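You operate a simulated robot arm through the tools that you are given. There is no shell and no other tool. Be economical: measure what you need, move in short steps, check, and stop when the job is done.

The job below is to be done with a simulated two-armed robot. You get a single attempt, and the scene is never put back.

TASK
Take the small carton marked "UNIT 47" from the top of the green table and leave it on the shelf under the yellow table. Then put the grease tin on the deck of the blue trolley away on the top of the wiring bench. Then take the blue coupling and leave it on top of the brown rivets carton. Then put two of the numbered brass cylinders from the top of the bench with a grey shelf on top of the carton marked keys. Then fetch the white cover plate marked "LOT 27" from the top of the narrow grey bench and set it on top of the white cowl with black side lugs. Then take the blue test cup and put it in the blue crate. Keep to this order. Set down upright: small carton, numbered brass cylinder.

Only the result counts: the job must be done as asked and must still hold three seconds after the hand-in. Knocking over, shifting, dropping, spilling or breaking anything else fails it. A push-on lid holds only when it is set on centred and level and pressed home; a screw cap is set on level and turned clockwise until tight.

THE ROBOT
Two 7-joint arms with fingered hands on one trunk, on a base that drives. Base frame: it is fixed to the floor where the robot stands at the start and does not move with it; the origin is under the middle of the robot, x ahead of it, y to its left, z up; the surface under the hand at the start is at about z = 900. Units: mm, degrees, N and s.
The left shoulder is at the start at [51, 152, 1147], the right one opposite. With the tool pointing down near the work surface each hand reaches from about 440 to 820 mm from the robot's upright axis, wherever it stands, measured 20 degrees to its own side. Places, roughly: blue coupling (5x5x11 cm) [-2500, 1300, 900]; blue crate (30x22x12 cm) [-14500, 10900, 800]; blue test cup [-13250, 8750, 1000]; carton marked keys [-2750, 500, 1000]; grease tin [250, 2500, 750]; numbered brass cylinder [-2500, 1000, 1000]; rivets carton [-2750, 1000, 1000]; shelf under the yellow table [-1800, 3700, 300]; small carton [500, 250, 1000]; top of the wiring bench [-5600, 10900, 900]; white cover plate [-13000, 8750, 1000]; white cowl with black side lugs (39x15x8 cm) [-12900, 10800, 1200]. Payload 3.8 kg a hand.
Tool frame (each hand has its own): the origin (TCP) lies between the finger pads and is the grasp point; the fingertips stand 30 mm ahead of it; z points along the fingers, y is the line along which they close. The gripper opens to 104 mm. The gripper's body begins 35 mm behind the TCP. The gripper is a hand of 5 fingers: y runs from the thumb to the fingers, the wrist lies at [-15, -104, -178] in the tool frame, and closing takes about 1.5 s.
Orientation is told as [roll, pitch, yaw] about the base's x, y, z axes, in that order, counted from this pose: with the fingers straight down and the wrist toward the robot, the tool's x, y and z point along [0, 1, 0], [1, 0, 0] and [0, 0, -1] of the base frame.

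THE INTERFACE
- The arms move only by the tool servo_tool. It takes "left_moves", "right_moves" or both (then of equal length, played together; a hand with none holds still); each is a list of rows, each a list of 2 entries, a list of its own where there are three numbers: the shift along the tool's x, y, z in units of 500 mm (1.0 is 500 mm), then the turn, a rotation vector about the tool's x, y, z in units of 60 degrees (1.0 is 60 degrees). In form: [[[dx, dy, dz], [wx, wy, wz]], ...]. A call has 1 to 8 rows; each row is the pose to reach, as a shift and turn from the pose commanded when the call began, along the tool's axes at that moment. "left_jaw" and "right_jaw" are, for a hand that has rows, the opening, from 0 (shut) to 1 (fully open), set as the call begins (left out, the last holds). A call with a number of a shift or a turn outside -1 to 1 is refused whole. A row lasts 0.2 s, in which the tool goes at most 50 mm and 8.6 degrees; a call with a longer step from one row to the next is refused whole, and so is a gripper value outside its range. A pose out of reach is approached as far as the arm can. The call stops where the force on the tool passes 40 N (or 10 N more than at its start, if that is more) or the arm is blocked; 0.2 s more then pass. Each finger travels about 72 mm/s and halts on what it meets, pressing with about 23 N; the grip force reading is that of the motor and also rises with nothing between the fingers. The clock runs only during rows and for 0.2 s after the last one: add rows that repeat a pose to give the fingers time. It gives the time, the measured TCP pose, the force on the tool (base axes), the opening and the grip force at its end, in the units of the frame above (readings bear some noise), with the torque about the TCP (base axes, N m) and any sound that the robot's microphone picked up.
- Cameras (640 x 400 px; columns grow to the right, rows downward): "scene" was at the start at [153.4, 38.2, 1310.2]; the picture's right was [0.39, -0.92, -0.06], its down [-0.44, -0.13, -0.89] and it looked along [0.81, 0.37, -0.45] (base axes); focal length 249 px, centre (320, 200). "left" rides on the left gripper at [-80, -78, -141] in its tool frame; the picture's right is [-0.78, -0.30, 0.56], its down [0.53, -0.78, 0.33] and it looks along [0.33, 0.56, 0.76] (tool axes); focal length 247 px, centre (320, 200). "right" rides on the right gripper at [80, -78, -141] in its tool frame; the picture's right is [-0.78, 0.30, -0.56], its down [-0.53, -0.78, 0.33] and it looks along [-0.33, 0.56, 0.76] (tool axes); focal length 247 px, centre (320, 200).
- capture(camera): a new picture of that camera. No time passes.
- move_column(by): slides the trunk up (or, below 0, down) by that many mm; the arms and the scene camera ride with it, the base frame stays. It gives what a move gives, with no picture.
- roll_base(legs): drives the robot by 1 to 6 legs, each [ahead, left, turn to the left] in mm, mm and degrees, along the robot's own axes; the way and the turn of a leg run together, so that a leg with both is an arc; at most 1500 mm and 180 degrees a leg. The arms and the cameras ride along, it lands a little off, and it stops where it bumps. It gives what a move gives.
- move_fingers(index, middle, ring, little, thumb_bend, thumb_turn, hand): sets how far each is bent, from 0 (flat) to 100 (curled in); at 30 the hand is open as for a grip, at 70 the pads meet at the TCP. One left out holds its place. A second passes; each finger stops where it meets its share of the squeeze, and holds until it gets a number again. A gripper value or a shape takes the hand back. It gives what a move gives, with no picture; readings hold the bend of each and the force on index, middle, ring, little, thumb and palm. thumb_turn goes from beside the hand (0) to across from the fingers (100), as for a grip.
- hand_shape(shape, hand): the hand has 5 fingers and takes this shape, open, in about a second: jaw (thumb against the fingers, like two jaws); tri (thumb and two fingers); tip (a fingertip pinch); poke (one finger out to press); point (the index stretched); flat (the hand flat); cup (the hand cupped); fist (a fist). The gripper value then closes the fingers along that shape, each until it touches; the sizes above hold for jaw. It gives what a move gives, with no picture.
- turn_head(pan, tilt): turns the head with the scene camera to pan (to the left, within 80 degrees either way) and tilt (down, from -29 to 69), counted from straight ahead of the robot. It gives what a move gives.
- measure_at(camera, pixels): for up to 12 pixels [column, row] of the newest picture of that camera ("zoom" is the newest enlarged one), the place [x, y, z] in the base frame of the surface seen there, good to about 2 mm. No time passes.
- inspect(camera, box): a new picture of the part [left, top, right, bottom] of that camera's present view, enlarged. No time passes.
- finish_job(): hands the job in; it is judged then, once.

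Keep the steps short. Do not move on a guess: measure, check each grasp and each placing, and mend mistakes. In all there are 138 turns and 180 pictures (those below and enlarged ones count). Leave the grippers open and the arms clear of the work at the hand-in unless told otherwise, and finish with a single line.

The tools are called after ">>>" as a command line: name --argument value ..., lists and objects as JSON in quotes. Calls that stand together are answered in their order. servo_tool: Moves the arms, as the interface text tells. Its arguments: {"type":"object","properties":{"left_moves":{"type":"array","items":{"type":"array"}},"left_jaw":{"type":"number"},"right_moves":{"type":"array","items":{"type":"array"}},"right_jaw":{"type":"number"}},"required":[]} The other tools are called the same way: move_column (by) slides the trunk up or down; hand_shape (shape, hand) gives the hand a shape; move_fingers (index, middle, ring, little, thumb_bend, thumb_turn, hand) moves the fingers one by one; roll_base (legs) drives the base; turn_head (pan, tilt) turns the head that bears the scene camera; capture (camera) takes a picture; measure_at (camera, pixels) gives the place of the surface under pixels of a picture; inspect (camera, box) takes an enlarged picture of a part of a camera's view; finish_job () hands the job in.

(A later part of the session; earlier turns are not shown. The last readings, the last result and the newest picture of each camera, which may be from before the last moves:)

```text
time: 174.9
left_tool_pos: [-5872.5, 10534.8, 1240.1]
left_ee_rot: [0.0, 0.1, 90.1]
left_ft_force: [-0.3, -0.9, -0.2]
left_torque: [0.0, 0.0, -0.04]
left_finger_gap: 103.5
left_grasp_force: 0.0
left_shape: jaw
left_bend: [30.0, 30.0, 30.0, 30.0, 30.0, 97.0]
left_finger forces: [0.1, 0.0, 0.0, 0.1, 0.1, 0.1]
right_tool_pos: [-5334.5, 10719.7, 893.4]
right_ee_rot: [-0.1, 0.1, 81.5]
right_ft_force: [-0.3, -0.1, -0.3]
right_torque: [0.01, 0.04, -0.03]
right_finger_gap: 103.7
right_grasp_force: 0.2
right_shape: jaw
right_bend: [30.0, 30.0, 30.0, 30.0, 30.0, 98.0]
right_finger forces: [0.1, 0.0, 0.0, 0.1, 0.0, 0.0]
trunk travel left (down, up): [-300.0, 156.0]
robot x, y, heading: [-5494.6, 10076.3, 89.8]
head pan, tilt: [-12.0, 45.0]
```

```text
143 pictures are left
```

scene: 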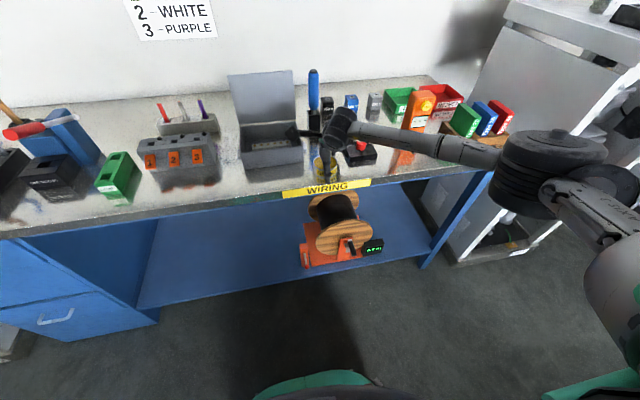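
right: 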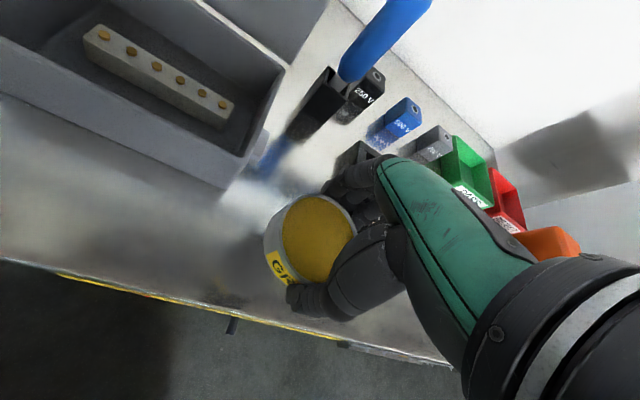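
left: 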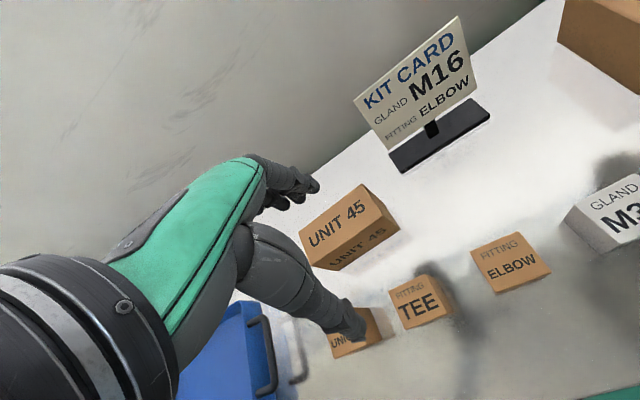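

The rise was refused (step too long); I repeat with shorter steps.

>>> servo_tool --right_moves '[[[0, 0, -0.04], [0, 0, 0]], [[0, 0, -0.1], [0, 0, 0]], [[0, 0, -0.18], [0, 0, 0]], [[0, 0, -0.26], [0, 0, 0]], [[0, 0, -0.34], [0, 0, 0]], [[-0.02, -0.08, -0.36], [0, 0, 0]], [[-0.04, -0.16, -0.38], [0, 0, 0]], [[-0.06, -0.24, -0.38], [0, 0, 0]]]'

>>> capture --camera "scene"

```text
time: 176.7
left_tool_pos: [-5872.2, 10534.1, 1242.2]
left_ee_rot: [0.0, 0.0, 90.0]
left_ft_force: [0.1, 0.0, 0.5]
left_torque: [0.02, 0.03, 0.01]
left_finger_gap: 103.8
left_grasp_force: 0.2
left_shape: jaw
left_bend: [30.0, 30.0, 30.0, 30.0, 30.0, 97.0]
left_finger forces: [0.0, 0.0, 0.0, 0.0, 0.1, 0.0]
right_tool_pos: [-5322.6, 10596.9, 1082.8]
right_ee_rot: [-0.1, 0.1, 81.5]
right_ft_force: [-0.9, -0.4, 0.1]
right_torque: [0.01, 0.0, 0.01]
right_finger_gap: 103.8
right_grasp_force: 0.1
right_shape: jaw
right_bend: [30.0, 30.0, 30.0, 30.0, 30.0, 98.0]
right_finger forces: [0.0, 0.0, 0.0, 0.0, 0.0, 0.1]
trunk travel left (down, up): [-300.0, 156.0]
robot x, y, heading: [-5491.6, 10076.5, 90.0]
head pan, tilt: [-12.0, 45.0]
```

```text
142 pictures are left
```

scene: 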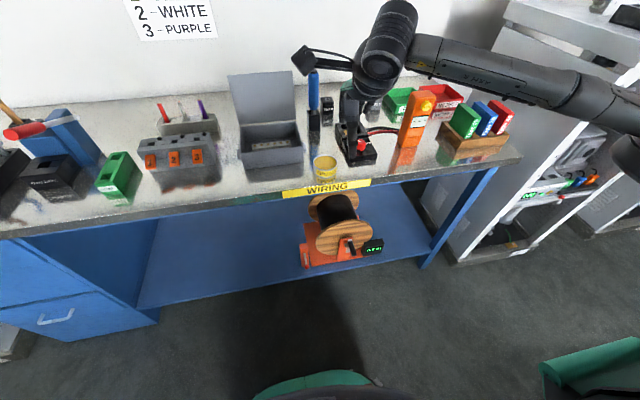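

The tin stands on the wiring bench. Now back off and drive back through the corridor to the aisle.

>>> roll_base --legs '[[-400, 0, 0], [0, -1500, 0], [0, -1500, 0], [0, -1500, 0], [0, -150, 0]]'

```text
time: 201.2
left_tool_pos: [-1231.8, 10080.9, 1238.8]
left_ee_rot: [-0.1, 0.1, 89.3]
left_ft_force: [-0.4, 0.5, -1.0]
left_torque: [-0.03, 0.05, 0.0]
left_finger_gap: 104.0
left_grasp_force: 0.0
left_shape: jaw
left_bend: [30.0, 30.0, 30.0, 30.0, 30.0, 97.0]
left_finger forces: [0.1, 0.0, 0.0, 0.0, 0.0, 0.1]
right_tool_pos: [-682.6, 10135.0, 1082.2]
right_ee_rot: [-0.3, 0.0, 80.9]
right_ft_force: [-0.1, 1.0, -0.6]
right_torque: [0.01, 0.02, 0.01]
right_finger_gap: 104.0
right_grasp_force: 0.1
right_shape: jaw
right_bend: [30.0, 30.0, 30.0, 30.0, 30.0, 98.0]
right_finger forces: [0.1, 0.1, 0.0, 0.1, 0.1, 0.1]
trunk travel left (down, up): [-300.0, 156.0]
robot x, y, heading: [-855.2, 9618.9, 89.3]
head pan, tilt: [-12.0, 45.0]
```

>>> roll_base --legs '[[0, -80, 0.7], [-1500, 0, 0], [-1500, 0, 0], [-1500, 0, 0], [-1500, 0, 0], [-1500, 0, 0]]'

>>> turn_head --pan 78 --tilt 20

>>> capture --camera "scene"

```text
time: 237.5
left_tool_pos: [-1137.4, 2558.9, 1239.1]
left_ee_rot: [0.0, 0.1, 89.3]
left_ft_force: [0.9, -0.2, -0.9]
left_torque: [-0.02, -0.02, 0.01]
left_finger_gap: 103.6
left_grasp_force: 0.0
left_shape: jaw
left_bend: [30.0, 30.0, 30.0, 30.0, 30.0, 97.0]
left_finger forces: [0.0, 0.0, 0.1, 0.0, 0.1, 0.0]
right_tool_pos: [-589.8, 2615.5, 1082.8]
right_ee_rot: [-0.1, 0.0, 80.9]
right_ft_force: [-0.4, 0.1, -0.5]
right_torque: [-0.01, 0.0, 0.0]
right_finger_gap: 103.8
right_grasp_force: 0.0
right_shape: jaw
right_bend: [30.0, 30.0, 30.0, 30.0, 30.0, 98.0]
right_finger forces: [0.1, 0.0, 0.0, 0.0, 0.0, 0.0]
trunk travel left (down, up): [-300.0, 156.0]
robot x, y, heading: [-760.4, 2094.3, 89.3]
head pan, tilt: [-12.0, 45.0]
```

```text
time: 239.2
left_tool_pos: [-1138.3, 2559.5, 1238.8]
left_ee_rot: [0.0, 0.0, 89.3]
left_ft_force: [1.5, 0.3, -0.6]
left_torque: [-0.02, 0.01, -0.02]
left_finger_gap: 103.6
left_grasp_force: 0.0
left_shape: jaw
left_bend: [30.0, 30.0, 30.0, 30.0, 30.0, 97.0]
left_finger forces: [0.0, 0.1, 0.0, 0.0, 0.0, 0.0]
right_tool_pos: [-588.5, 2615.6, 1082.3]
right_ee_rot: [-0.1, -0.1, 80.9]
right_ft_force: [0.7, 0.5, 0.4]
right_torque: [0.02, -0.02, 0.02]
right_finger_gap: 103.8
right_grasp_force: 0.1
right_shape: jaw
right_bend: [30.0, 30.0, 30.0, 30.0, 30.0, 98.0]
right_finger forces: [0.1, 0.0, 0.1, 0.0, 0.0, 0.0]
trunk travel left (down, up): [-300.0, 156.0]
robot x, y, heading: [-765.5, 2098.2, 89.1]
head pan, tilt: [78.0, 20.0]
```

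```text
141 pictures are left
```

scene: 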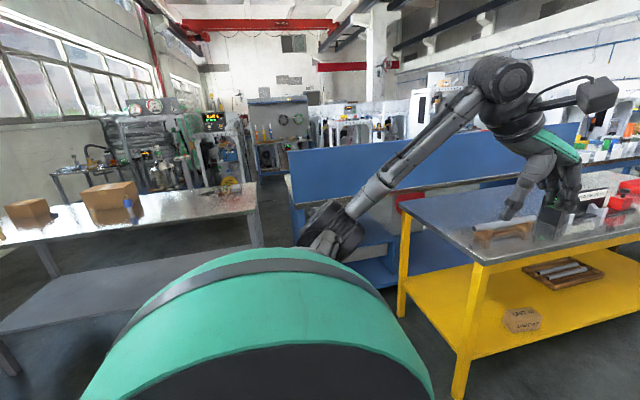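

The bench with a grey shelf is at the left with the cartons. I measure its near edge, then drive on.

>>> measure_at --camera "scene" --pixels '[[258, 208], [90, 240], [110, 190], [130, 208], [30, 212], [10, 372]]'

>>> roll_base --legs '[[-1150, 0, 0], [0, 0, 90]]'

>>> turn_head --pan 0 --tilt 25

>>> capture --camera "scene"

```text
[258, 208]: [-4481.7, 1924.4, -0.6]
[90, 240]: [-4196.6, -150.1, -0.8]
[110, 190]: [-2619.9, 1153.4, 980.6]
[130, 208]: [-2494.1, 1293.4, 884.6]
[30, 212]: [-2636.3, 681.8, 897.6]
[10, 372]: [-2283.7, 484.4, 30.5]
```

```text
time: 248.8
left_tool_pos: [-1242.2, 575.1, 1239.0]
left_ee_rot: [0.0, 0.2, 179.1]
left_ft_force: [-0.8, 0.5, 1.0]
left_torque: [0.01, 0.03, 0.01]
left_finger_gap: 103.7
left_grasp_force: 0.0
left_shape: jaw
left_bend: [30.0, 30.0, 30.0, 30.0, 30.0, 97.0]
left_finger forces: [0.0, 0.1, 0.1, 0.0, 0.1, 0.0]
right_tool_pos: [-1296.4, 1123.3, 1083.4]
right_ee_rot: [-0.1, 0.0, 170.7]
right_ft_force: [-0.1, -0.7, -0.7]
right_torque: [-0.02, 0.0, 0.01]
right_finger_gap: 103.6
right_grasp_force: 0.0
right_shape: jaw
right_bend: [30.0, 30.0, 30.0, 30.0, 30.0, 98.0]
right_finger forces: [0.0, 0.0, 0.0, 0.0, 0.0, 0.0]
trunk travel left (down, up): [-300.0, 156.0]
robot x, y, heading: [-775.6, 946.1, 179.2]
head pan, tilt: [78.0, 20.0]
```

```text
time: 250.3
left_tool_pos: [-1242.8, 573.7, 1240.6]
left_ee_rot: [0.0, 0.1, 179.2]
left_ft_force: [-0.5, -0.2, 0.7]
left_torque: [0.01, -0.02, 0.03]
left_finger_gap: 103.6
left_grasp_force: 0.0
left_shape: jaw
left_bend: [30.0, 30.0, 30.0, 30.0, 30.0, 97.0]
left_finger forces: [0.0, 0.0, 0.0, 0.1, 0.0, 0.0]
right_tool_pos: [-1295.8, 1122.5, 1083.5]
right_ee_rot: [-0.1, 0.0, 170.7]
right_ft_force: [1.4, 1.1, -0.3]
right_torque: [-0.02, -0.05, -0.03]
right_finger_gap: 103.6
right_grasp_force: 0.1
right_shape: jaw
right_bend: [30.0, 30.0, 30.0, 30.0, 30.0, 98.0]
right_finger forces: [0.0, 0.1, 0.0, 0.0, 0.1, 0.0]
trunk travel left (down, up): [-300.0, 156.0]
robot x, y, heading: [-777.5, 950.1, 179.1]
head pan, tilt: [0.0, 25.0]
```

```text
140 pictures are left
```

scene: 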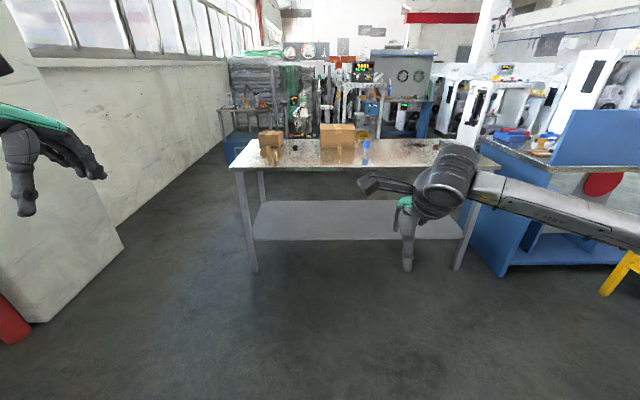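

>>> measure_at --camera "scene" --pixels '[[233, 166], [360, 165], [495, 166], [300, 160], [365, 160], [270, 145], [338, 145], [295, 149], [360, 142]]'

>>> roll_base --legs '[[850, 0, 0.9]]'

>>> turn_head --pan 0 --tilt 35

>>> capture --camera "scene"

```text
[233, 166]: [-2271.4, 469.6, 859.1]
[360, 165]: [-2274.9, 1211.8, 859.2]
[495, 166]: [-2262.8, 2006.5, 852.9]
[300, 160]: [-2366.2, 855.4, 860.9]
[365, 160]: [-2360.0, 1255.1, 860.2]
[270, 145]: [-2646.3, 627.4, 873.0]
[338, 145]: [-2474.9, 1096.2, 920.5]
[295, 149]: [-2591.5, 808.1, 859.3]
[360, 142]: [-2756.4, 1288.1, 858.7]
```

```text
time: 254.8
left_tool_pos: [-2086.4, 575.9, 1239.1]
left_ee_rot: [0.0, 0.1, 180.1]
left_ft_force: [0.3, 0.7, -0.5]
left_torque: [-0.01, 0.0, 0.02]
left_finger_gap: 103.9
left_grasp_force: 0.0
left_shape: jaw
left_bend: [30.0, 30.0, 30.0, 30.0, 30.0, 97.0]
left_finger forces: [0.0, 0.1, 0.1, 0.0, 0.0, 0.0]
right_tool_pos: [-2147.9, 1122.8, 1083.9]
right_ee_rot: [-0.1, 0.0, 171.6]
right_ft_force: [-0.1, -0.6, 0.6]
right_torque: [-0.03, -0.05, 0.02]
right_finger_gap: 103.9
right_grasp_force: 0.0
right_shape: jaw
right_bend: [30.0, 30.0, 30.0, 30.0, 30.0, 98.0]
right_finger forces: [0.0, 0.0, 0.1, 0.1, 0.0, 0.0]
trunk travel left (down, up): [-300.0, 156.0]
robot x, y, heading: [-1626.5, 960.6, 180.1]
head pan, tilt: [0.0, 25.0]
```

```text
time: 255.6
left_tool_pos: [-2086.2, 574.4, 1239.5]
left_ee_rot: [-0.1, 0.2, 180.0]
left_ft_force: [0.4, 0.7, 0.3]
left_torque: [0.01, -0.04, 0.0]
left_finger_gap: 103.9
left_grasp_force: 0.3
left_shape: jaw
left_bend: [30.0, 30.0, 30.0, 30.0, 30.0, 97.0]
left_finger forces: [0.1, 0.0, 0.0, 0.0, 0.0, 0.0]
right_tool_pos: [-2148.9, 1123.2, 1083.0]
right_ee_rot: [-0.2, 0.0, 171.6]
right_ft_force: [-0.4, -1.0, 0.2]
right_torque: [-0.01, 0.01, -0.02]
right_finger_gap: 103.8
right_grasp_force: 0.1
right_shape: jaw
right_bend: [30.0, 30.0, 30.0, 30.0, 30.0, 98.0]
right_finger forces: [0.0, 0.0, 0.0, 0.0, 0.0, 0.1]
trunk travel left (down, up): [-300.0, 156.0]
robot x, y, heading: [-1627.9, 954.5, 180.1]
head pan, tilt: [0.0, 35.0]
```

```text
139 pictures are left
```

scene: 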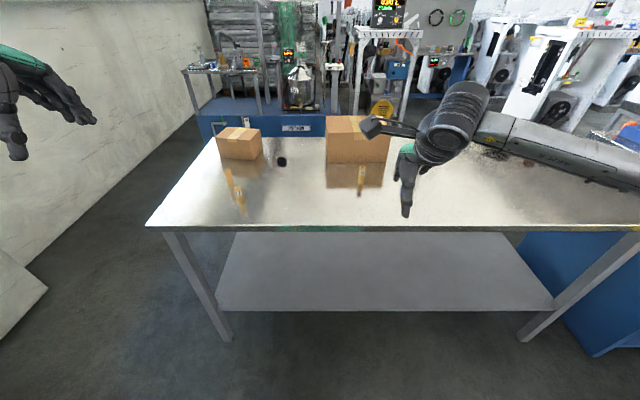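

>>> inspect --camera "scene" --box '[190, 100, 450, 240]'

>>> capture --camera "right"

```text
2.46 times, centred on (320, 170) of scene
```

zoom: 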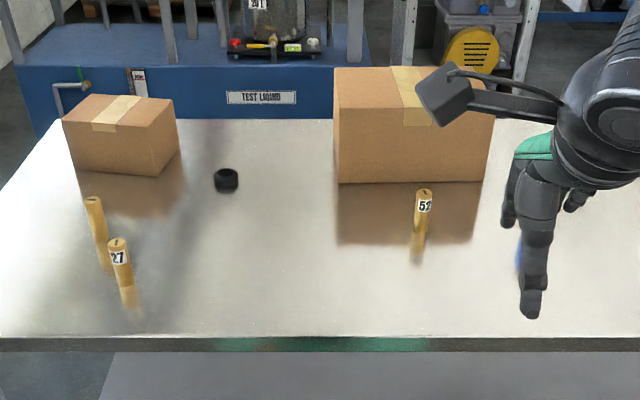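

```text
137 pictures are left
```

right: 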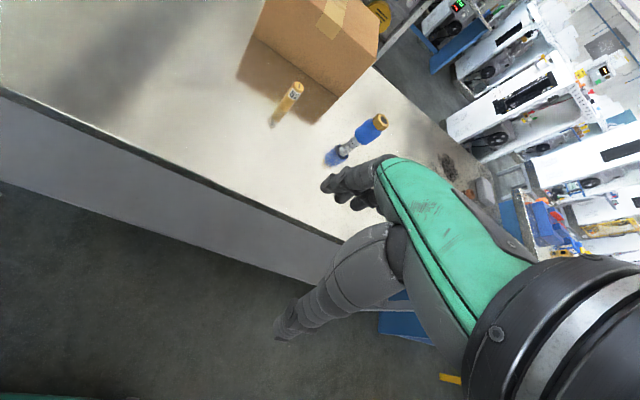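

I zoom into the right camera for the blue coupling and the "52" cylinder.

>>> inspect --camera "right" --box '[240, 50, 420, 190]'

>>> measure_at --camera "right" --pixels '[[380, 119], [370, 132], [356, 145], [345, 150], [332, 158], [296, 88], [280, 120]]'

```text
2.86 times, centred on (330, 120) of right
```

zoom: 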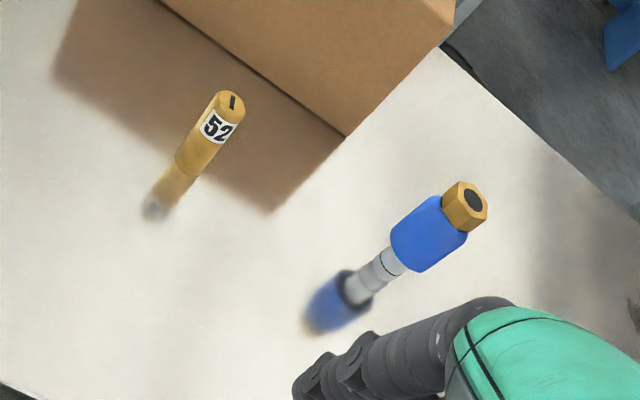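

```text
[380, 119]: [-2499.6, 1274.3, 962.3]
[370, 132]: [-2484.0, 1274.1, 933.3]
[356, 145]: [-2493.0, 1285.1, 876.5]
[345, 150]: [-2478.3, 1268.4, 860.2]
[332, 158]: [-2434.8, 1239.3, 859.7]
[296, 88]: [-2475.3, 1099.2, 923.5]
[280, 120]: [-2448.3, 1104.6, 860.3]
```

Coupling stands upright at about (-2499,1276), top z≈964. I drive 310 mm nearer.

>>> roll_base --legs '[[310, 0, 0]]'

>>> servo_tool --right_moves '[[[0, -0.04, -0.05], [0, 0, 0]], [[-0.06, -0.08, -0.1], [0, 0, 0]], [[-0.14, -0.1, -0.1], [0, 0, 0]], [[-0.22, -0.1, -0.1], [0, 0, 0]], [[-0.3, -0.1, -0.1], [0, 0, 0]], [[-0.38, -0.1, -0.1], [0, 0, 0]]]'

>>> turn_head --pan 0 --tilt 45

>>> capture --camera "scene"

>>> capture --camera "right"

```text
time: 257.6
left_tool_pos: [-2397.4, 573.3, 1240.3]
left_ee_rot: [0.0, 0.0, -179.9]
left_ft_force: [-1.1, 0.1, -0.2]
left_torque: [0.03, -0.02, 0.01]
left_finger_gap: 103.8
left_grasp_force: 0.1
left_shape: jaw
left_bend: [30.0, 30.0, 30.0, 30.0, 30.0, 97.0]
left_finger forces: [0.0, 0.1, 0.1, 0.1, 0.0, 0.0]
right_tool_pos: [-2460.6, 1122.8, 1084.9]
right_ee_rot: [-0.1, 0.1, 171.6]
right_ft_force: [0.0, -0.1, 0.0]
right_torque: [-0.02, 0.03, 0.02]
right_finger_gap: 103.6
right_grasp_force: 0.0
right_shape: jaw
right_bend: [30.0, 30.0, 30.0, 30.0, 30.0, 98.0]
right_finger forces: [0.0, 0.1, 0.0, 0.1, 0.0, 0.1]
trunk travel left (down, up): [-300.0, 156.0]
robot x, y, heading: [-1936.2, 956.2, 179.8]
head pan, tilt: [0.0, 35.0]
```

```text
time: 259.1
left_tool_pos: [-2397.7, 576.0, 1240.3]
left_ee_rot: [0.1, 0.0, -179.9]
left_ft_force: [1.5, 0.5, 0.2]
left_torque: [-0.02, -0.02, -0.02]
left_finger_gap: 103.7
left_grasp_force: 0.1
left_shape: jaw
left_bend: [30.0, 30.0, 30.0, 30.0, 30.0, 97.0]
left_finger forces: [0.0, 0.0, 0.0, 0.1, 0.1, 0.0]
right_tool_pos: [-2382.6, 1303.6, 1134.1]
right_ee_rot: [-0.1, 0.0, 171.7]
right_ft_force: [-0.6, 0.7, 0.1]
right_torque: [0.01, -0.01, -0.02]
right_finger_gap: 103.9
right_grasp_force: 0.1
right_shape: jaw
right_bend: [30.0, 30.0, 30.0, 30.0, 30.0, 98.0]
right_finger forces: [0.0, 0.0, 0.0, 0.0, 0.0, 0.0]
trunk travel left (down, up): [-300.0, 156.0]
robot x, y, heading: [-1939.8, 958.5, 179.9]
head pan, tilt: [0.0, 35.0]
```

```text
time: 259.8
left_tool_pos: [-2399.3, 575.8, 1238.8]
left_ee_rot: [-0.1, 0.1, 180.1]
left_ft_force: [0.5, 0.8, -0.3]
left_torque: [0.01, -0.01, 0.02]
left_finger_gap: 103.8
left_grasp_force: 0.1
left_shape: jaw
left_bend: [30.0, 30.0, 30.0, 30.0, 30.0, 97.0]
left_finger forces: [0.1, 0.1, 0.1, 0.0, 0.0, 0.1]
right_tool_pos: [-2382.9, 1304.4, 1134.0]
right_ee_rot: [0.0, 0.1, 171.7]
right_ft_force: [0.1, 0.1, -0.2]
right_torque: [-0.02, 0.03, 0.01]
right_finger_gap: 103.7
right_grasp_force: 0.1
right_shape: jaw
right_bend: [30.0, 30.0, 30.0, 30.0, 30.0, 98.0]
right_finger forces: [0.0, 0.0, 0.0, 0.0, 0.0, 0.1]
trunk travel left (down, up): [-300.0, 156.0]
robot x, y, heading: [-1938.9, 955.2, 180.1]
head pan, tilt: [0.0, 45.0]
```

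```text
135 pictures are left
```

scene: 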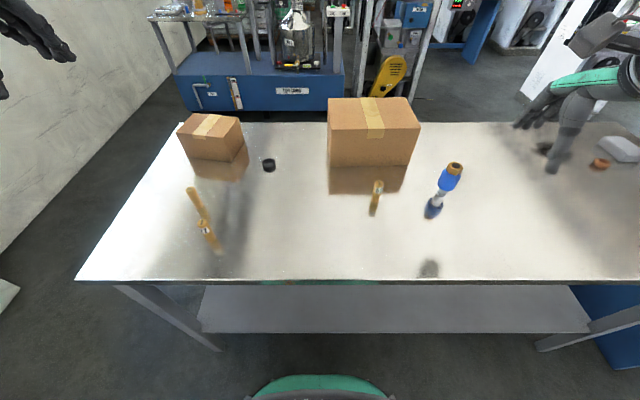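

```text
134 pictures are left
```

right: 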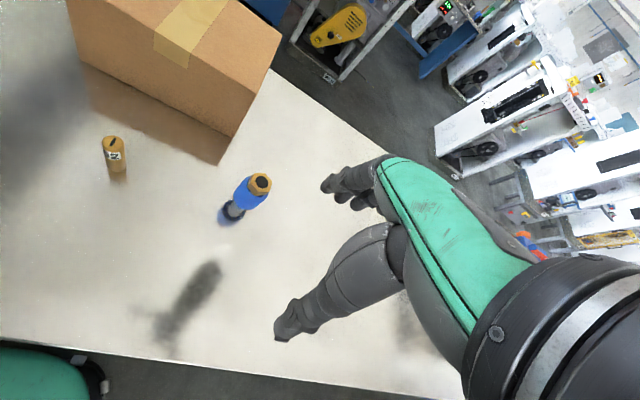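

>>> inspect --camera "scene" --box '[160, 80, 480, 260]'

>>> measure_at --camera "scene" --pixels '[[328, 128], [420, 128], [329, 99], [405, 98], [372, 112], [180, 137], [240, 137], [190, 114], [235, 118], [210, 125], [456, 167], [449, 178]]'

>>> measure_at --camera "right" --pixels '[[259, 183], [250, 178], [268, 186], [256, 190], [262, 175], [244, 192], [258, 203], [231, 210]]'

```text
2.00 times, centred on (320, 170) of scene
```

zoom: 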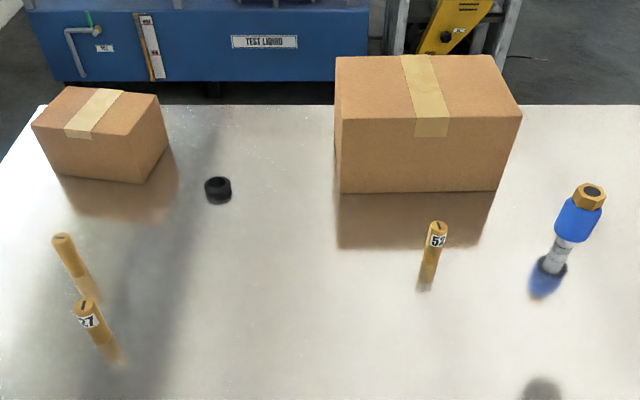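

```text
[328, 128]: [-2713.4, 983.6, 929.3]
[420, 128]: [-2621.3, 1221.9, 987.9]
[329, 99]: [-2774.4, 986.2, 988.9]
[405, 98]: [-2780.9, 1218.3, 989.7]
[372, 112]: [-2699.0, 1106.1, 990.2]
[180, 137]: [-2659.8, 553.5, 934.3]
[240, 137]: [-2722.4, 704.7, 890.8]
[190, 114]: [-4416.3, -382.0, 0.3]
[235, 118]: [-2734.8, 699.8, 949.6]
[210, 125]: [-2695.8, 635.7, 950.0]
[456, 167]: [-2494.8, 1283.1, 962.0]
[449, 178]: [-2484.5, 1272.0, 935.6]
```

```text
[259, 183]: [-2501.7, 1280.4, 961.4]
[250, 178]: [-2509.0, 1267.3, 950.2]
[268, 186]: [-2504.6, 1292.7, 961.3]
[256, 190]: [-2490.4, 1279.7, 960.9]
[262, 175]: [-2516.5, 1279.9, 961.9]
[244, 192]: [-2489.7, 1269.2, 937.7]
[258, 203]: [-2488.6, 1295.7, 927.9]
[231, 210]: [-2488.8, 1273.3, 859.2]
```

Large carton top z=989 (x -2775…-2621, y 985…1222). Coupling axis ≈(-2502,1280), sleeve z≈905–945. I move the right hand above it, then look again.

>>> servo_tool --right_moves '[[[0.02, 0.06, 0], [0, 0, 0]], [[0.04, 0.12, 0.02], [0, 0, 0]], [[0.06, 0.18, 0.07], [0, 0, 0]], [[0.082, 0.229, 0.12], [0, 0, 0]], [[0.082, 0.229, 0.17], [0, 0, 0]], [[0.082, 0.229, 0.188], [0, 0, 0]]]'

>>> capture --camera "right"

```text
time: 261.2
left_tool_pos: [-2399.0, 575.1, 1239.8]
left_ee_rot: [0.0, 0.1, 180.0]
left_ft_force: [-0.2, -0.6, 0.2]
left_torque: [-0.01, -0.03, -0.03]
left_finger_gap: 103.5
left_grasp_force: 0.1
left_shape: jaw
left_bend: [30.0, 30.0, 30.0, 30.0, 30.0, 97.0]
left_finger forces: [0.0, 0.0, 0.0, 0.1, 0.1, 0.0]
right_tool_pos: [-2503.4, 1281.4, 1039.0]
right_ee_rot: [-0.1, 0.0, 171.7]
right_ft_force: [-0.9, -0.4, -0.1]
right_torque: [0.03, -0.04, 0.0]
right_finger_gap: 103.6
right_grasp_force: 0.1
right_shape: jaw
right_bend: [30.0, 30.0, 30.0, 30.0, 30.0, 98.0]
right_finger forces: [0.0, 0.1, 0.0, 0.0, 0.1, 0.1]
trunk travel left (down, up): [-300.0, 156.0]
robot x, y, heading: [-1939.7, 953.8, 180.1]
head pan, tilt: [0.0, 45.0]
```

```text
132 pictures are left
```

right: 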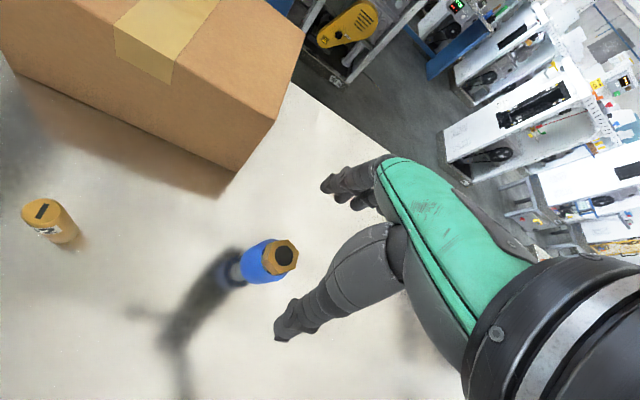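

>>> measure_at --camera "right" --pixels '[[284, 256], [267, 254], [298, 250], [287, 239], [278, 273], [262, 268], [235, 275]]'

```text
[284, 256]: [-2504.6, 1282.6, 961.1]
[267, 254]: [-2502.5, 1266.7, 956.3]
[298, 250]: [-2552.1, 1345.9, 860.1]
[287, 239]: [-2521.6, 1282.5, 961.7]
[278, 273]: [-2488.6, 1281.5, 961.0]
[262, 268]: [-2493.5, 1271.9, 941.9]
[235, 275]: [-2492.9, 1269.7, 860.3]
```

Aligned to within 2 mm. I descend to z≈932 and close.

>>> servo_tool --right_moves '[[[0, 0, 0.06], [0, 0, 0]], [[0, 0, 0.12], [0, 0, 0]], [[0, 0, 0.18], [0, 0, 0]], [[0, 0, 0.21], [0, 0, 0]], [[0, 0, 0.212], [0, 0, 0]]]'

>>> servo_tool --right_moves '[[[0, 0, 0], [0, 0, 0]], [[0, 0, 0], [0, 0, 0]], [[0, 0, 0], [0, 0, 0]], [[0, 0, 0], [0, 0, 0]], [[0, 0, 0], [0, 0, 0]], [[0, 0, 0], [0, 0, 0]], [[0, 0, 0], [0, 0, 0]], [[0, 0, 0], [0, 0, 0]]]' --right_jaw 0

>>> servo_tool --right_moves '[[[0, 0, -0.02], [0, 0, 0]], [[0, 0, -0.06], [0, 0, 0]], [[0, 0, -0.12], [0, 0, 0]], [[0, 0, -0.2], [0, 0, 0]], [[0, 0, -0.28], [0, 0, 0]], [[0, 0, -0.36], [0, 0, 0]], [[0, 0, -0.4], [0, 0, 0]]]'

>>> capture --camera "right"

>>> inspect --camera "scene" --box '[360, 20, 600, 200]'

```text
time: 262.4
left_tool_pos: [-2398.7, 575.2, 1240.8]
left_ee_rot: [0.0, 0.1, 180.0]
left_ft_force: [0.3, 0.1, -0.5]
left_torque: [0.01, -0.03, 0.01]
left_finger_gap: 103.9
left_grasp_force: 0.0
left_shape: jaw
left_bend: [30.0, 30.0, 30.0, 30.0, 30.0, 97.0]
left_finger forces: [0.1, 0.1, 0.1, 0.0, 0.0, 0.0]
right_tool_pos: [-2503.5, 1280.5, 932.2]
right_ee_rot: [-0.2, 0.0, 171.6]
right_ft_force: [-0.6, -1.1, -0.5]
right_torque: [0.0, -0.01, 0.01]
right_finger_gap: 103.5
right_grasp_force: 0.1
right_shape: jaw
right_bend: [30.0, 30.0, 30.0, 30.0, 30.0, 98.0]
right_finger forces: [0.0, 0.0, 0.1, 0.0, 0.1, 0.0]
trunk travel left (down, up): [-300.0, 156.0]
robot x, y, heading: [-1935.4, 951.9, 180.1]
head pan, tilt: [0.0, 45.0]
```

```text
time: 264.2
left_tool_pos: [-2400.0, 574.4, 1239.5]
left_ee_rot: [0.0, 0.1, 180.0]
left_ft_force: [-0.9, 0.1, -0.3]
left_torque: [0.01, 0.0, -0.02]
left_finger_gap: 103.9
left_grasp_force: 0.0
left_shape: jaw
left_bend: [30.0, 30.0, 30.0, 30.0, 30.0, 97.0]
left_finger forces: [0.1, 0.1, 0.0, 0.0, 0.0, 0.0]
right_tool_pos: [-2503.2, 1282.3, 932.3]
right_ee_rot: [-0.1, 0.0, 171.6]
right_ft_force: [0.5, -0.2, -0.5]
right_torque: [-0.04, -0.02, 0.02]
right_finger_gap: 34.2
right_grasp_force: 22.9
right_shape: jaw
right_bend: [74.0, 51.0, 55.0, 51.0, 75.0, 100.0]
right_finger forces: [11.6, 6.9, 0.0, 0.0, 19.4, 0.0]
trunk travel left (down, up): [-300.0, 156.0]
robot x, y, heading: [-1941.6, 958.7, 180.0]
head pan, tilt: [0.0, 45.0]
```

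```text
time: 265.8
left_tool_pos: [-2398.4, 575.8, 1239.1]
left_ee_rot: [-0.1, 0.1, 179.9]
left_ft_force: [-0.3, 0.3, 1.1]
left_torque: [-0.01, 0.03, 0.03]
left_finger_gap: 103.5
left_grasp_force: 0.0
left_shape: jaw
left_bend: [30.0, 30.0, 30.0, 30.0, 30.0, 97.0]
left_finger forces: [0.0, 0.0, 0.0, 0.1, 0.0, 0.0]
right_tool_pos: [-2502.8, 1279.7, 1134.3]
right_ee_rot: [-0.1, 0.1, 171.7]
right_ft_force: [0.5, 0.7, -2.6]
right_torque: [0.01, -0.04, 0.0]
right_finger_gap: 34.5
right_grasp_force: 23.1
right_shape: jaw
right_bend: [74.0, 51.0, 55.0, 51.0, 75.0, 100.0]
right_finger forces: [12.0, 6.8, 0.1, 0.0, 18.9, 0.0]
trunk travel left (down, up): [-300.0, 156.0]
robot x, y, heading: [-1940.0, 954.2, 180.0]
head pan, tilt: [0.0, 45.0]
```

```text
131 pictures are left
```

right: 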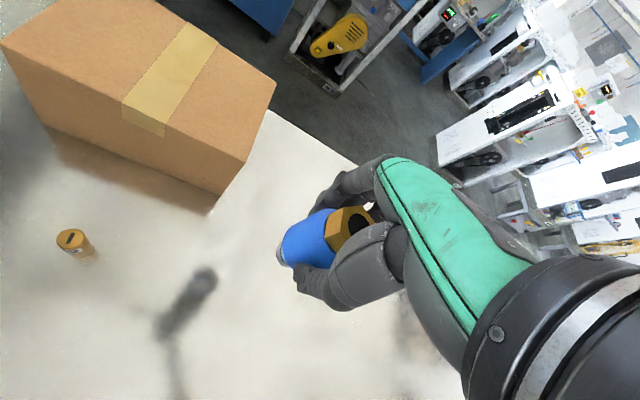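

```text
2.22 times, centred on (480, 110) of scene
```

zoom: 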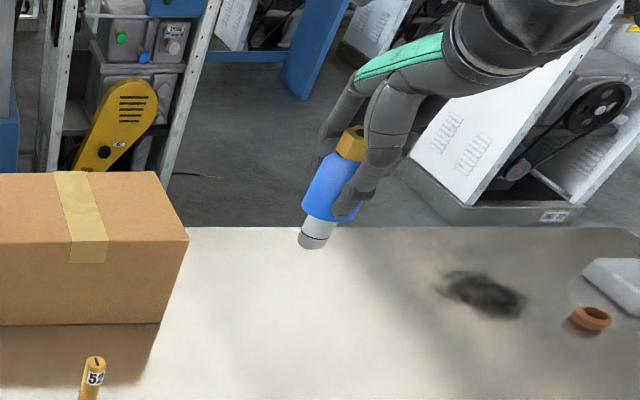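

Held upright. I move over the carton top at (-2680,1150).

>>> servo_tool --right_moves '[[[0.05, 0.05, 0], [0, 0, 0]], [[0.1, 0.1, 0], [0, 0, 0]], [[0.15, 0.15, 0], [0, 0, 0]], [[0.2, 0.2, 0], [0, 0, 0]], [[0.25, 0.255, 0], [0, 0, 0]], [[0.308, 0.313, 0.0], [0, 0, 0]], [[0.308, 0.313, 0.08], [0, 0, 0]], [[0.308, 0.313, 0.12], [0, 0, 0]]]'

>>> capture --camera "right"

>>> inspect --camera "scene" --box '[300, 20, 500, 200]'

```text
time: 267.6
left_tool_pos: [-2401.1, 576.2, 1240.4]
left_ee_rot: [0.1, 0.2, 180.0]
left_ft_force: [0.9, 0.3, 0.1]
left_torque: [-0.03, 0.02, 0.02]
left_finger_gap: 103.8
left_grasp_force: 0.1
left_shape: jaw
left_bend: [30.0, 30.0, 30.0, 30.0, 30.0, 97.0]
left_finger forces: [0.1, 0.1, 0.0, 0.1, 0.0, 0.0]
right_tool_pos: [-2680.8, 1151.9, 1072.3]
right_ee_rot: [-0.2, 0.1, 171.7]
right_ft_force: [-0.5, 0.1, -2.3]
right_torque: [-0.04, -0.01, 0.01]
right_finger_gap: 34.5
right_grasp_force: 23.2
right_shape: jaw
right_bend: [74.0, 51.0, 55.0, 51.0, 75.0, 100.0]
right_finger forces: [12.1, 7.1, 0.0, 0.0, 19.0, 0.1]
trunk travel left (down, up): [-300.0, 156.0]
robot x, y, heading: [-1939.3, 955.9, 180.0]
head pan, tilt: [0.0, 45.0]
```

```text
129 pictures are left
```

right: 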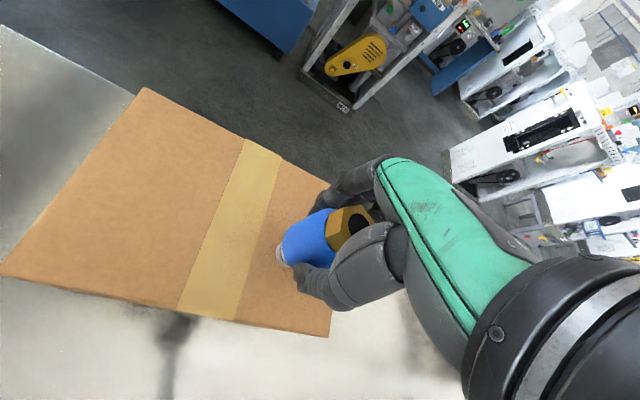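

```text
2.22 times, centred on (400, 110) of scene
```

zoom: 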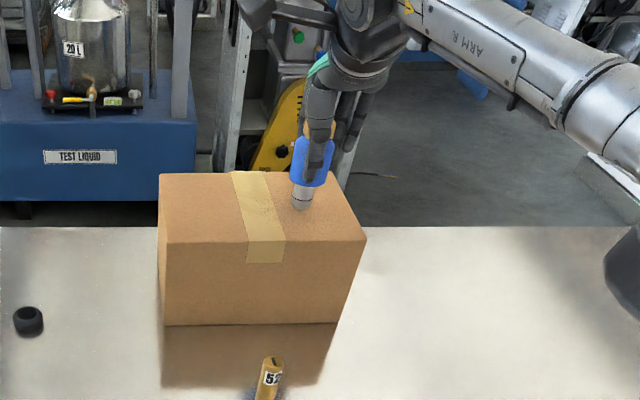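

Bottom is ~10 mm above the carton. I lower in small steps to contact.

>>> servo_tool --right_moves '[[[0, 0, 0.012], [0, 0, 0]], [[0, 0, 0.018], [0, 0, 0]], [[0, 0, 0.021], [0, 0, 0]], [[0, 0, 0.023], [0, 0, 0]]]'

```text
time: 268.6
left_tool_pos: [-2399.6, 575.3, 1240.6]
left_ee_rot: [0.0, 0.0, 180.1]
left_ft_force: [-0.3, -0.1, 0.2]
left_torque: [-0.03, -0.01, 0.05]
left_finger_gap: 103.9
left_grasp_force: 0.0
left_shape: jaw
left_bend: [30.0, 30.0, 30.0, 30.0, 30.0, 97.0]
left_finger forces: [0.0, 0.0, 0.1, 0.0, 0.1, 0.0]
right_tool_pos: [-2679.8, 1151.3, 1063.9]
right_ee_rot: [0.0, -0.1, 171.6]
right_ft_force: [-0.5, -0.1, 4.2]
right_torque: [0.03, 0.1, 0.01]
right_finger_gap: 34.2
right_grasp_force: 22.6
right_shape: jaw
right_bend: [74.0, 51.0, 55.0, 51.0, 75.0, 100.0]
right_finger forces: [12.6, 7.7, 0.0, 0.0, 19.6, 0.1]
trunk travel left (down, up): [-300.0, 156.0]
robot x, y, heading: [-1939.6, 955.3, 180.0]
head pan, tilt: [0.0, 45.0]
```

Contact. I ease 1 mm, open, and rise straight up.

>>> servo_tool --right_moves '[[[0, 0, -0.003], [0, 0, 0]]]'

>>> servo_tool --right_moves '[[[0, 0, 0], [0, 0, 0]], [[0, 0, 0], [0, 0, 0]], [[0, 0, 0], [0, 0, 0]], [[0, 0, 0], [0, 0, 0]], [[0, 0, 0], [0, 0, 0]], [[0, 0, 0], [0, 0, 0]], [[0, 0, 0], [0, 0, 0]]]' --right_jaw 1

>>> servo_tool --right_moves '[[[0, 0, -0.04], [0, 0, 0]], [[0, 0, -0.1], [0, 0, 0]], [[0, 0, -0.18], [0, 0, 0]], [[0, 0, -0.24], [0, 0, 0]], [[0, -0.08, -0.28], [0, 0, 0]], [[0, -0.16, -0.3], [0, 0, 0]], [[0, -0.24, -0.3], [0, 0, 0]]]'

>>> capture --camera "scene"

```text
time: 269.0
left_tool_pos: [-2399.4, 575.6, 1240.2]
left_ee_rot: [0.0, 0.1, 180.0]
left_ft_force: [1.0, 0.2, 0.4]
left_torque: [0.03, -0.03, 0.02]
left_finger_gap: 103.9
left_grasp_force: 0.0
left_shape: jaw
left_bend: [30.0, 30.0, 30.0, 30.0, 30.0, 97.0]
left_finger forces: [0.1, 0.0, 0.0, 0.1, 0.0, 0.1]
right_tool_pos: [-2681.2, 1151.0, 1062.9]
right_ee_rot: [-0.1, 0.0, 171.7]
right_ft_force: [-1.1, 0.3, 2.6]
right_torque: [0.01, 0.04, 0.0]
right_finger_gap: 34.0
right_grasp_force: 22.9
right_shape: jaw
right_bend: [74.0, 51.0, 55.0, 51.0, 75.0, 100.0]
right_finger forces: [12.6, 7.6, 0.0, 0.0, 19.6, 0.1]
trunk travel left (down, up): [-300.0, 156.0]
robot x, y, heading: [-1940.7, 954.7, 180.0]
head pan, tilt: [0.0, 45.0]
```

```text
time: 270.6
left_tool_pos: [-2399.1, 574.6, 1240.4]
left_ee_rot: [0.0, 0.1, 180.1]
left_ft_force: [0.5, 0.9, 0.4]
left_torque: [0.02, -0.03, 0.0]
left_finger_gap: 103.5
left_grasp_force: 0.0
left_shape: jaw
left_bend: [30.0, 30.0, 30.0, 30.0, 30.0, 97.0]
left_finger forces: [0.0, 0.0, 0.0, 0.0, 0.0, 0.1]
right_tool_pos: [-2679.3, 1150.3, 1063.2]
right_ee_rot: [-0.2, 0.1, 171.5]
right_ft_force: [0.1, 0.5, 0.2]
right_torque: [-0.02, -0.01, 0.01]
right_finger_gap: 103.7
right_grasp_force: 0.2
right_shape: jaw
right_bend: [30.0, 30.0, 30.0, 30.0, 30.0, 98.0]
right_finger forces: [0.1, 0.0, 0.0, 0.1, 0.0, 0.1]
trunk travel left (down, up): [-300.0, 156.0]
robot x, y, heading: [-1939.8, 956.8, 179.8]
head pan, tilt: [0.0, 45.0]
```

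```text
time: 272.2
left_tool_pos: [-2398.2, 573.5, 1241.0]
left_ee_rot: [0.0, 0.0, -180.0]
left_ft_force: [0.2, 0.0, 0.5]
left_torque: [-0.01, 0.04, -0.03]
left_finger_gap: 103.6
left_grasp_force: 0.1
left_shape: jaw
left_bend: [30.0, 30.0, 30.0, 30.0, 30.0, 97.0]
left_finger forces: [0.0, 0.0, 0.0, 0.0, 0.0, 0.1]
right_tool_pos: [-2560.4, 1132.2, 1214.1]
right_ee_rot: [-0.1, -0.1, 171.5]
right_ft_force: [0.6, -0.2, -0.8]
right_torque: [0.02, 0.02, 0.01]
right_finger_gap: 104.0
right_grasp_force: 0.1
right_shape: jaw
right_bend: [30.0, 30.0, 30.0, 30.0, 30.0, 98.0]
right_finger forces: [0.0, 0.0, 0.0, 0.0, 0.0, 0.1]
trunk travel left (down, up): [-300.0, 156.0]
robot x, y, heading: [-1938.2, 955.3, 180.0]
head pan, tilt: [0.0, 45.0]
```

```text
127 pictures are left
```

scene: 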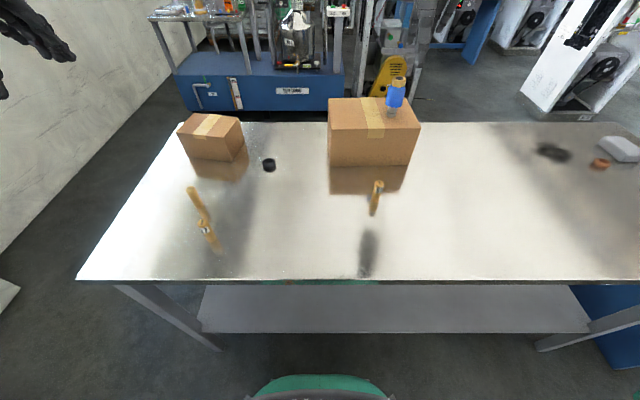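

The coupling stands on the rivets carton. Now the cylinders near (200,215), with the left hand. I look with the left camera and zoom.

>>> capture --camera "left"

>>> inspect --camera "scene" --box '[150, 100, 290, 270]'

```text
126 pictures are left
```

left: 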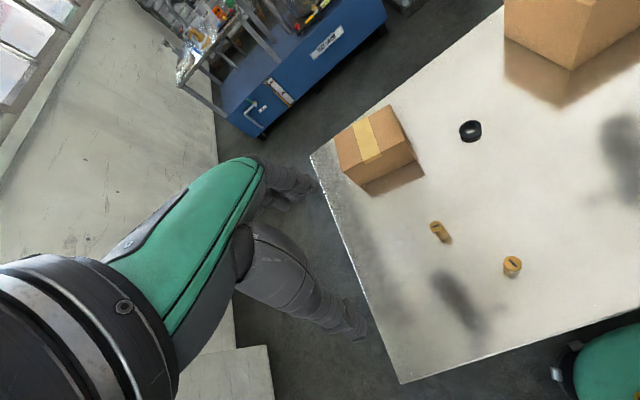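

```text
2.35 times, centred on (220, 185) of scene
```

zoom: 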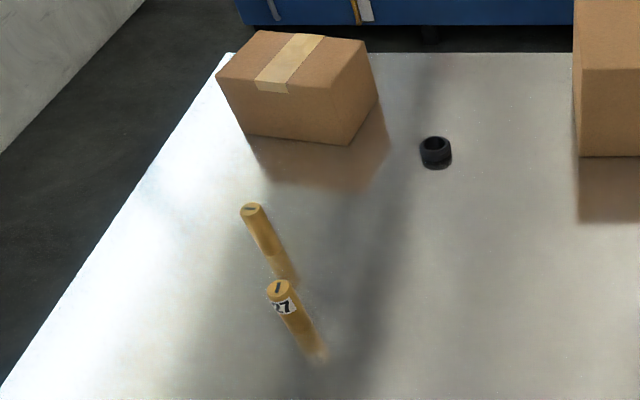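

>>> measure_at --camera "zoom" --pixels '[[251, 208], [277, 286], [270, 252], [300, 330], [290, 325], [216, 75], [375, 68], [247, 125], [347, 135], [255, 35], [348, 85], [335, 42]]'

>>> measure_at --camera "left" --pixels '[[436, 227], [513, 264], [446, 240], [372, 150], [340, 142], [360, 183], [413, 158], [398, 110], [345, 125]]'

```text
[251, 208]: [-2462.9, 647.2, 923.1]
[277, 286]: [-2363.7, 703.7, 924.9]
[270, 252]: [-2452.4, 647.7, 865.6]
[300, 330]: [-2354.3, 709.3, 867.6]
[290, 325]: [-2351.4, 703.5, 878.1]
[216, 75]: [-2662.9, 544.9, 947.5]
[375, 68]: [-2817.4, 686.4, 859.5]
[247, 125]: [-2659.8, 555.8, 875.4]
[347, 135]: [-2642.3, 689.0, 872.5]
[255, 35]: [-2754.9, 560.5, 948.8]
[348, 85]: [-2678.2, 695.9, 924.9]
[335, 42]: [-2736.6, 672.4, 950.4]
```

```text
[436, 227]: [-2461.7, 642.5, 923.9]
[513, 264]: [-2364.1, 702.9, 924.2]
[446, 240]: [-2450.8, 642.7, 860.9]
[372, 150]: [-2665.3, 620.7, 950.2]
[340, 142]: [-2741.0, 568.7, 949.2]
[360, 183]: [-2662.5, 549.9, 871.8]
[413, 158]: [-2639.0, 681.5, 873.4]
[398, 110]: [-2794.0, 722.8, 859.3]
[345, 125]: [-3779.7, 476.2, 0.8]
```

Cylinder A at (-2463,644), "27" at (-2364,703), top z 924, table 860; keys carton top z 950, centre ≈(-2700,622). I shift the base 100 mm left for reach.

>>> roll_base --legs '[[0, 100, 0]]'

```text
time: 273.3
left_tool_pos: [-2400.4, 478.6, 1240.6]
left_ee_rot: [0.1, 0.1, 179.9]
left_ft_force: [0.3, 0.6, -0.4]
left_torque: [-0.01, 0.01, 0.01]
left_finger_gap: 103.5
left_grasp_force: 0.1
left_shape: jaw
left_bend: [30.0, 30.0, 30.0, 30.0, 30.0, 97.0]
left_finger forces: [0.1, 0.0, 0.1, 0.0, 0.1, 0.1]
right_tool_pos: [-2561.6, 1038.3, 1213.1]
right_ee_rot: [0.1, 0.1, 171.4]
right_ft_force: [-0.3, 0.3, 0.3]
right_torque: [0.02, -0.02, 0.01]
right_finger_gap: 104.1
right_grasp_force: 0.1
right_shape: jaw
right_bend: [30.0, 30.0, 30.0, 30.0, 30.0, 98.0]
right_finger forces: [0.0, 0.0, 0.0, 0.1, 0.0, 0.0]
trunk travel left (down, up): [-300.0, 156.0]
robot x, y, heading: [-1940.2, 857.0, 180.0]
head pan, tilt: [0.0, 45.0]
```

I move the left hand above cylinder A at z≈1010.

>>> servo_tool --left_moves '[[[-0.06, 0.02, 0.03], [0, 0, 0]], [[-0.12, 0.04, 0.07], [0, 0, 0]], [[-0.17, 0.06, 0.12], [0, 0, 0]], [[-0.22, 0.08, 0.18], [0, 0, 0]], [[-0.27, 0.1, 0.25], [0, 0, 0]], [[-0.31, 0.12, 0.32], [0, 0, 0]], [[-0.33, 0.126, 0.39], [0, 0, 0]], [[-0.33, 0.126, 0.46], [0, 0, 0]]]' --left_jaw 1

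>>> capture --camera "left"

```text
time: 275.1
left_tool_pos: [-2461.8, 641.6, 1008.9]
left_ee_rot: [0.0, 0.0, 180.0]
left_ft_force: [-0.2, -0.6, -0.9]
left_torque: [0.02, -0.02, -0.02]
left_finger_gap: 103.6
left_grasp_force: 0.1
left_shape: jaw
left_bend: [30.0, 30.0, 30.0, 30.0, 30.0, 97.0]
left_finger forces: [0.0, 0.0, 0.1, 0.0, 0.0, 0.1]
right_tool_pos: [-2562.2, 1035.6, 1212.3]
right_ee_rot: [-0.2, 0.0, 171.5]
right_ft_force: [-0.1, -0.6, 0.2]
right_torque: [0.0, 0.03, -0.02]
right_finger_gap: 103.9
right_grasp_force: 0.1
right_shape: jaw
right_bend: [30.0, 30.0, 30.0, 30.0, 30.0, 98.0]
right_finger forces: [0.0, 0.0, 0.0, 0.1, 0.0, 0.0]
trunk travel left (down, up): [-300.0, 156.0]
robot x, y, heading: [-1940.2, 860.7, 180.0]
head pan, tilt: [0.0, 45.0]
```

```text
124 pictures are left
```

left: 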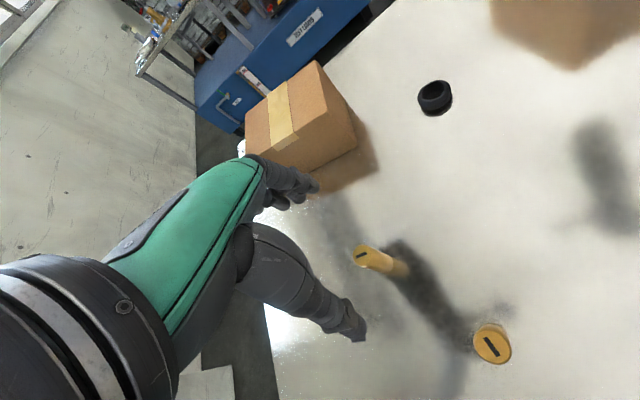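

>>> measure_at --camera "left" --pixels '[[361, 254], [357, 263], [365, 246], [385, 262], [400, 270], [492, 344], [485, 352]]'

```text
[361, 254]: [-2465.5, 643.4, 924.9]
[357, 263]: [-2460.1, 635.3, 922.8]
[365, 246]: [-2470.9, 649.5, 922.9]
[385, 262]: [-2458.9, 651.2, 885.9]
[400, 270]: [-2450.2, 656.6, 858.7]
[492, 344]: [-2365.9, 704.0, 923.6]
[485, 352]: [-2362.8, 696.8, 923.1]
```

A's centre (-2466,643). I descend to z≈905 and close.

>>> servo_tool --left_moves '[[[-0.003, 0.008, 0.05], [0, 0, 0]], [[-0.003, 0.008, 0.1], [0, 0, 0]], [[-0.003, 0.008, 0.16], [0, 0, 0]], [[-0.003, 0.008, 0.2], [0, 0, 0]], [[-0.003, 0.008, 0.207], [0, 0, 0]]]'

>>> servo_tool --left_moves '[[[0, 0, 0], [0, 0, 0]], [[0, 0, 0], [0, 0, 0]], [[0, 0, 0], [0, 0, 0]], [[0, 0, 0], [0, 0, 0]], [[0, 0, 0], [0, 0, 0]], [[0, 0, 0], [0, 0, 0]], [[0, 0, 0], [0, 0, 0]], [[0, 0, 0], [0, 0, 0]]]' --left_jaw 0

>>> capture --camera "left"

```text
time: 276.3
left_tool_pos: [-2465.1, 643.2, 906.2]
left_ee_rot: [0.0, 0.1, 180.0]
left_ft_force: [0.2, 0.1, -0.2]
left_torque: [0.0, 0.0, 0.0]
left_finger_gap: 103.7
left_grasp_force: 0.0
left_shape: jaw
left_bend: [30.0, 30.0, 30.0, 30.0, 30.0, 97.0]
left_finger forces: [0.1, 0.0, 0.0, 0.1, 0.0, 0.0]
right_tool_pos: [-2561.7, 1035.8, 1213.9]
right_ee_rot: [-0.1, 0.0, 171.5]
right_ft_force: [0.3, 0.0, 0.1]
right_torque: [-0.04, 0.03, -0.02]
right_finger_gap: 103.6
right_grasp_force: 0.1
right_shape: jaw
right_bend: [30.0, 30.0, 30.0, 30.0, 30.0, 98.0]
right_finger forces: [0.1, 0.0, 0.1, 0.0, 0.1, 0.0]
trunk travel left (down, up): [-300.0, 156.0]
robot x, y, heading: [-1941.3, 855.5, 179.8]
head pan, tilt: [0.0, 45.0]
```

```text
time: 278.1
left_tool_pos: [-2464.7, 643.4, 907.0]
left_ee_rot: [0.0, 0.1, 179.9]
left_ft_force: [0.9, 0.4, -0.3]
left_torque: [0.03, 0.0, -0.01]
left_finger_gap: 14.5
left_grasp_force: 22.9
left_shape: jaw
left_bend: [72.0, 63.0, 69.0, 69.0, 75.0, 100.0]
left_finger forces: [12.3, 7.0, 0.0, 0.0, 19.4, 0.0]
right_tool_pos: [-2561.5, 1034.1, 1213.5]
right_ee_rot: [-0.1, -0.1, 171.5]
right_ft_force: [0.3, 0.7, -1.1]
right_torque: [0.01, -0.02, 0.02]
right_finger_gap: 103.9
right_grasp_force: 0.1
right_shape: jaw
right_bend: [30.0, 30.0, 30.0, 30.0, 30.0, 98.0]
right_finger forces: [0.0, 0.1, 0.1, 0.0, 0.1, 0.0]
trunk travel left (down, up): [-300.0, 156.0]
robot x, y, heading: [-1941.9, 854.7, 180.0]
head pan, tilt: [0.0, 45.0]
```

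```text
123 pictures are left
```

left: 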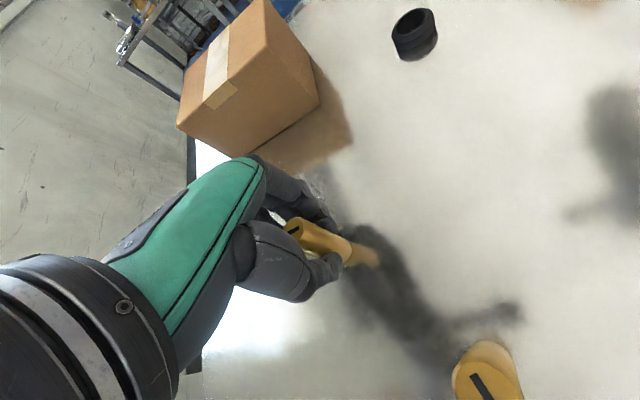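

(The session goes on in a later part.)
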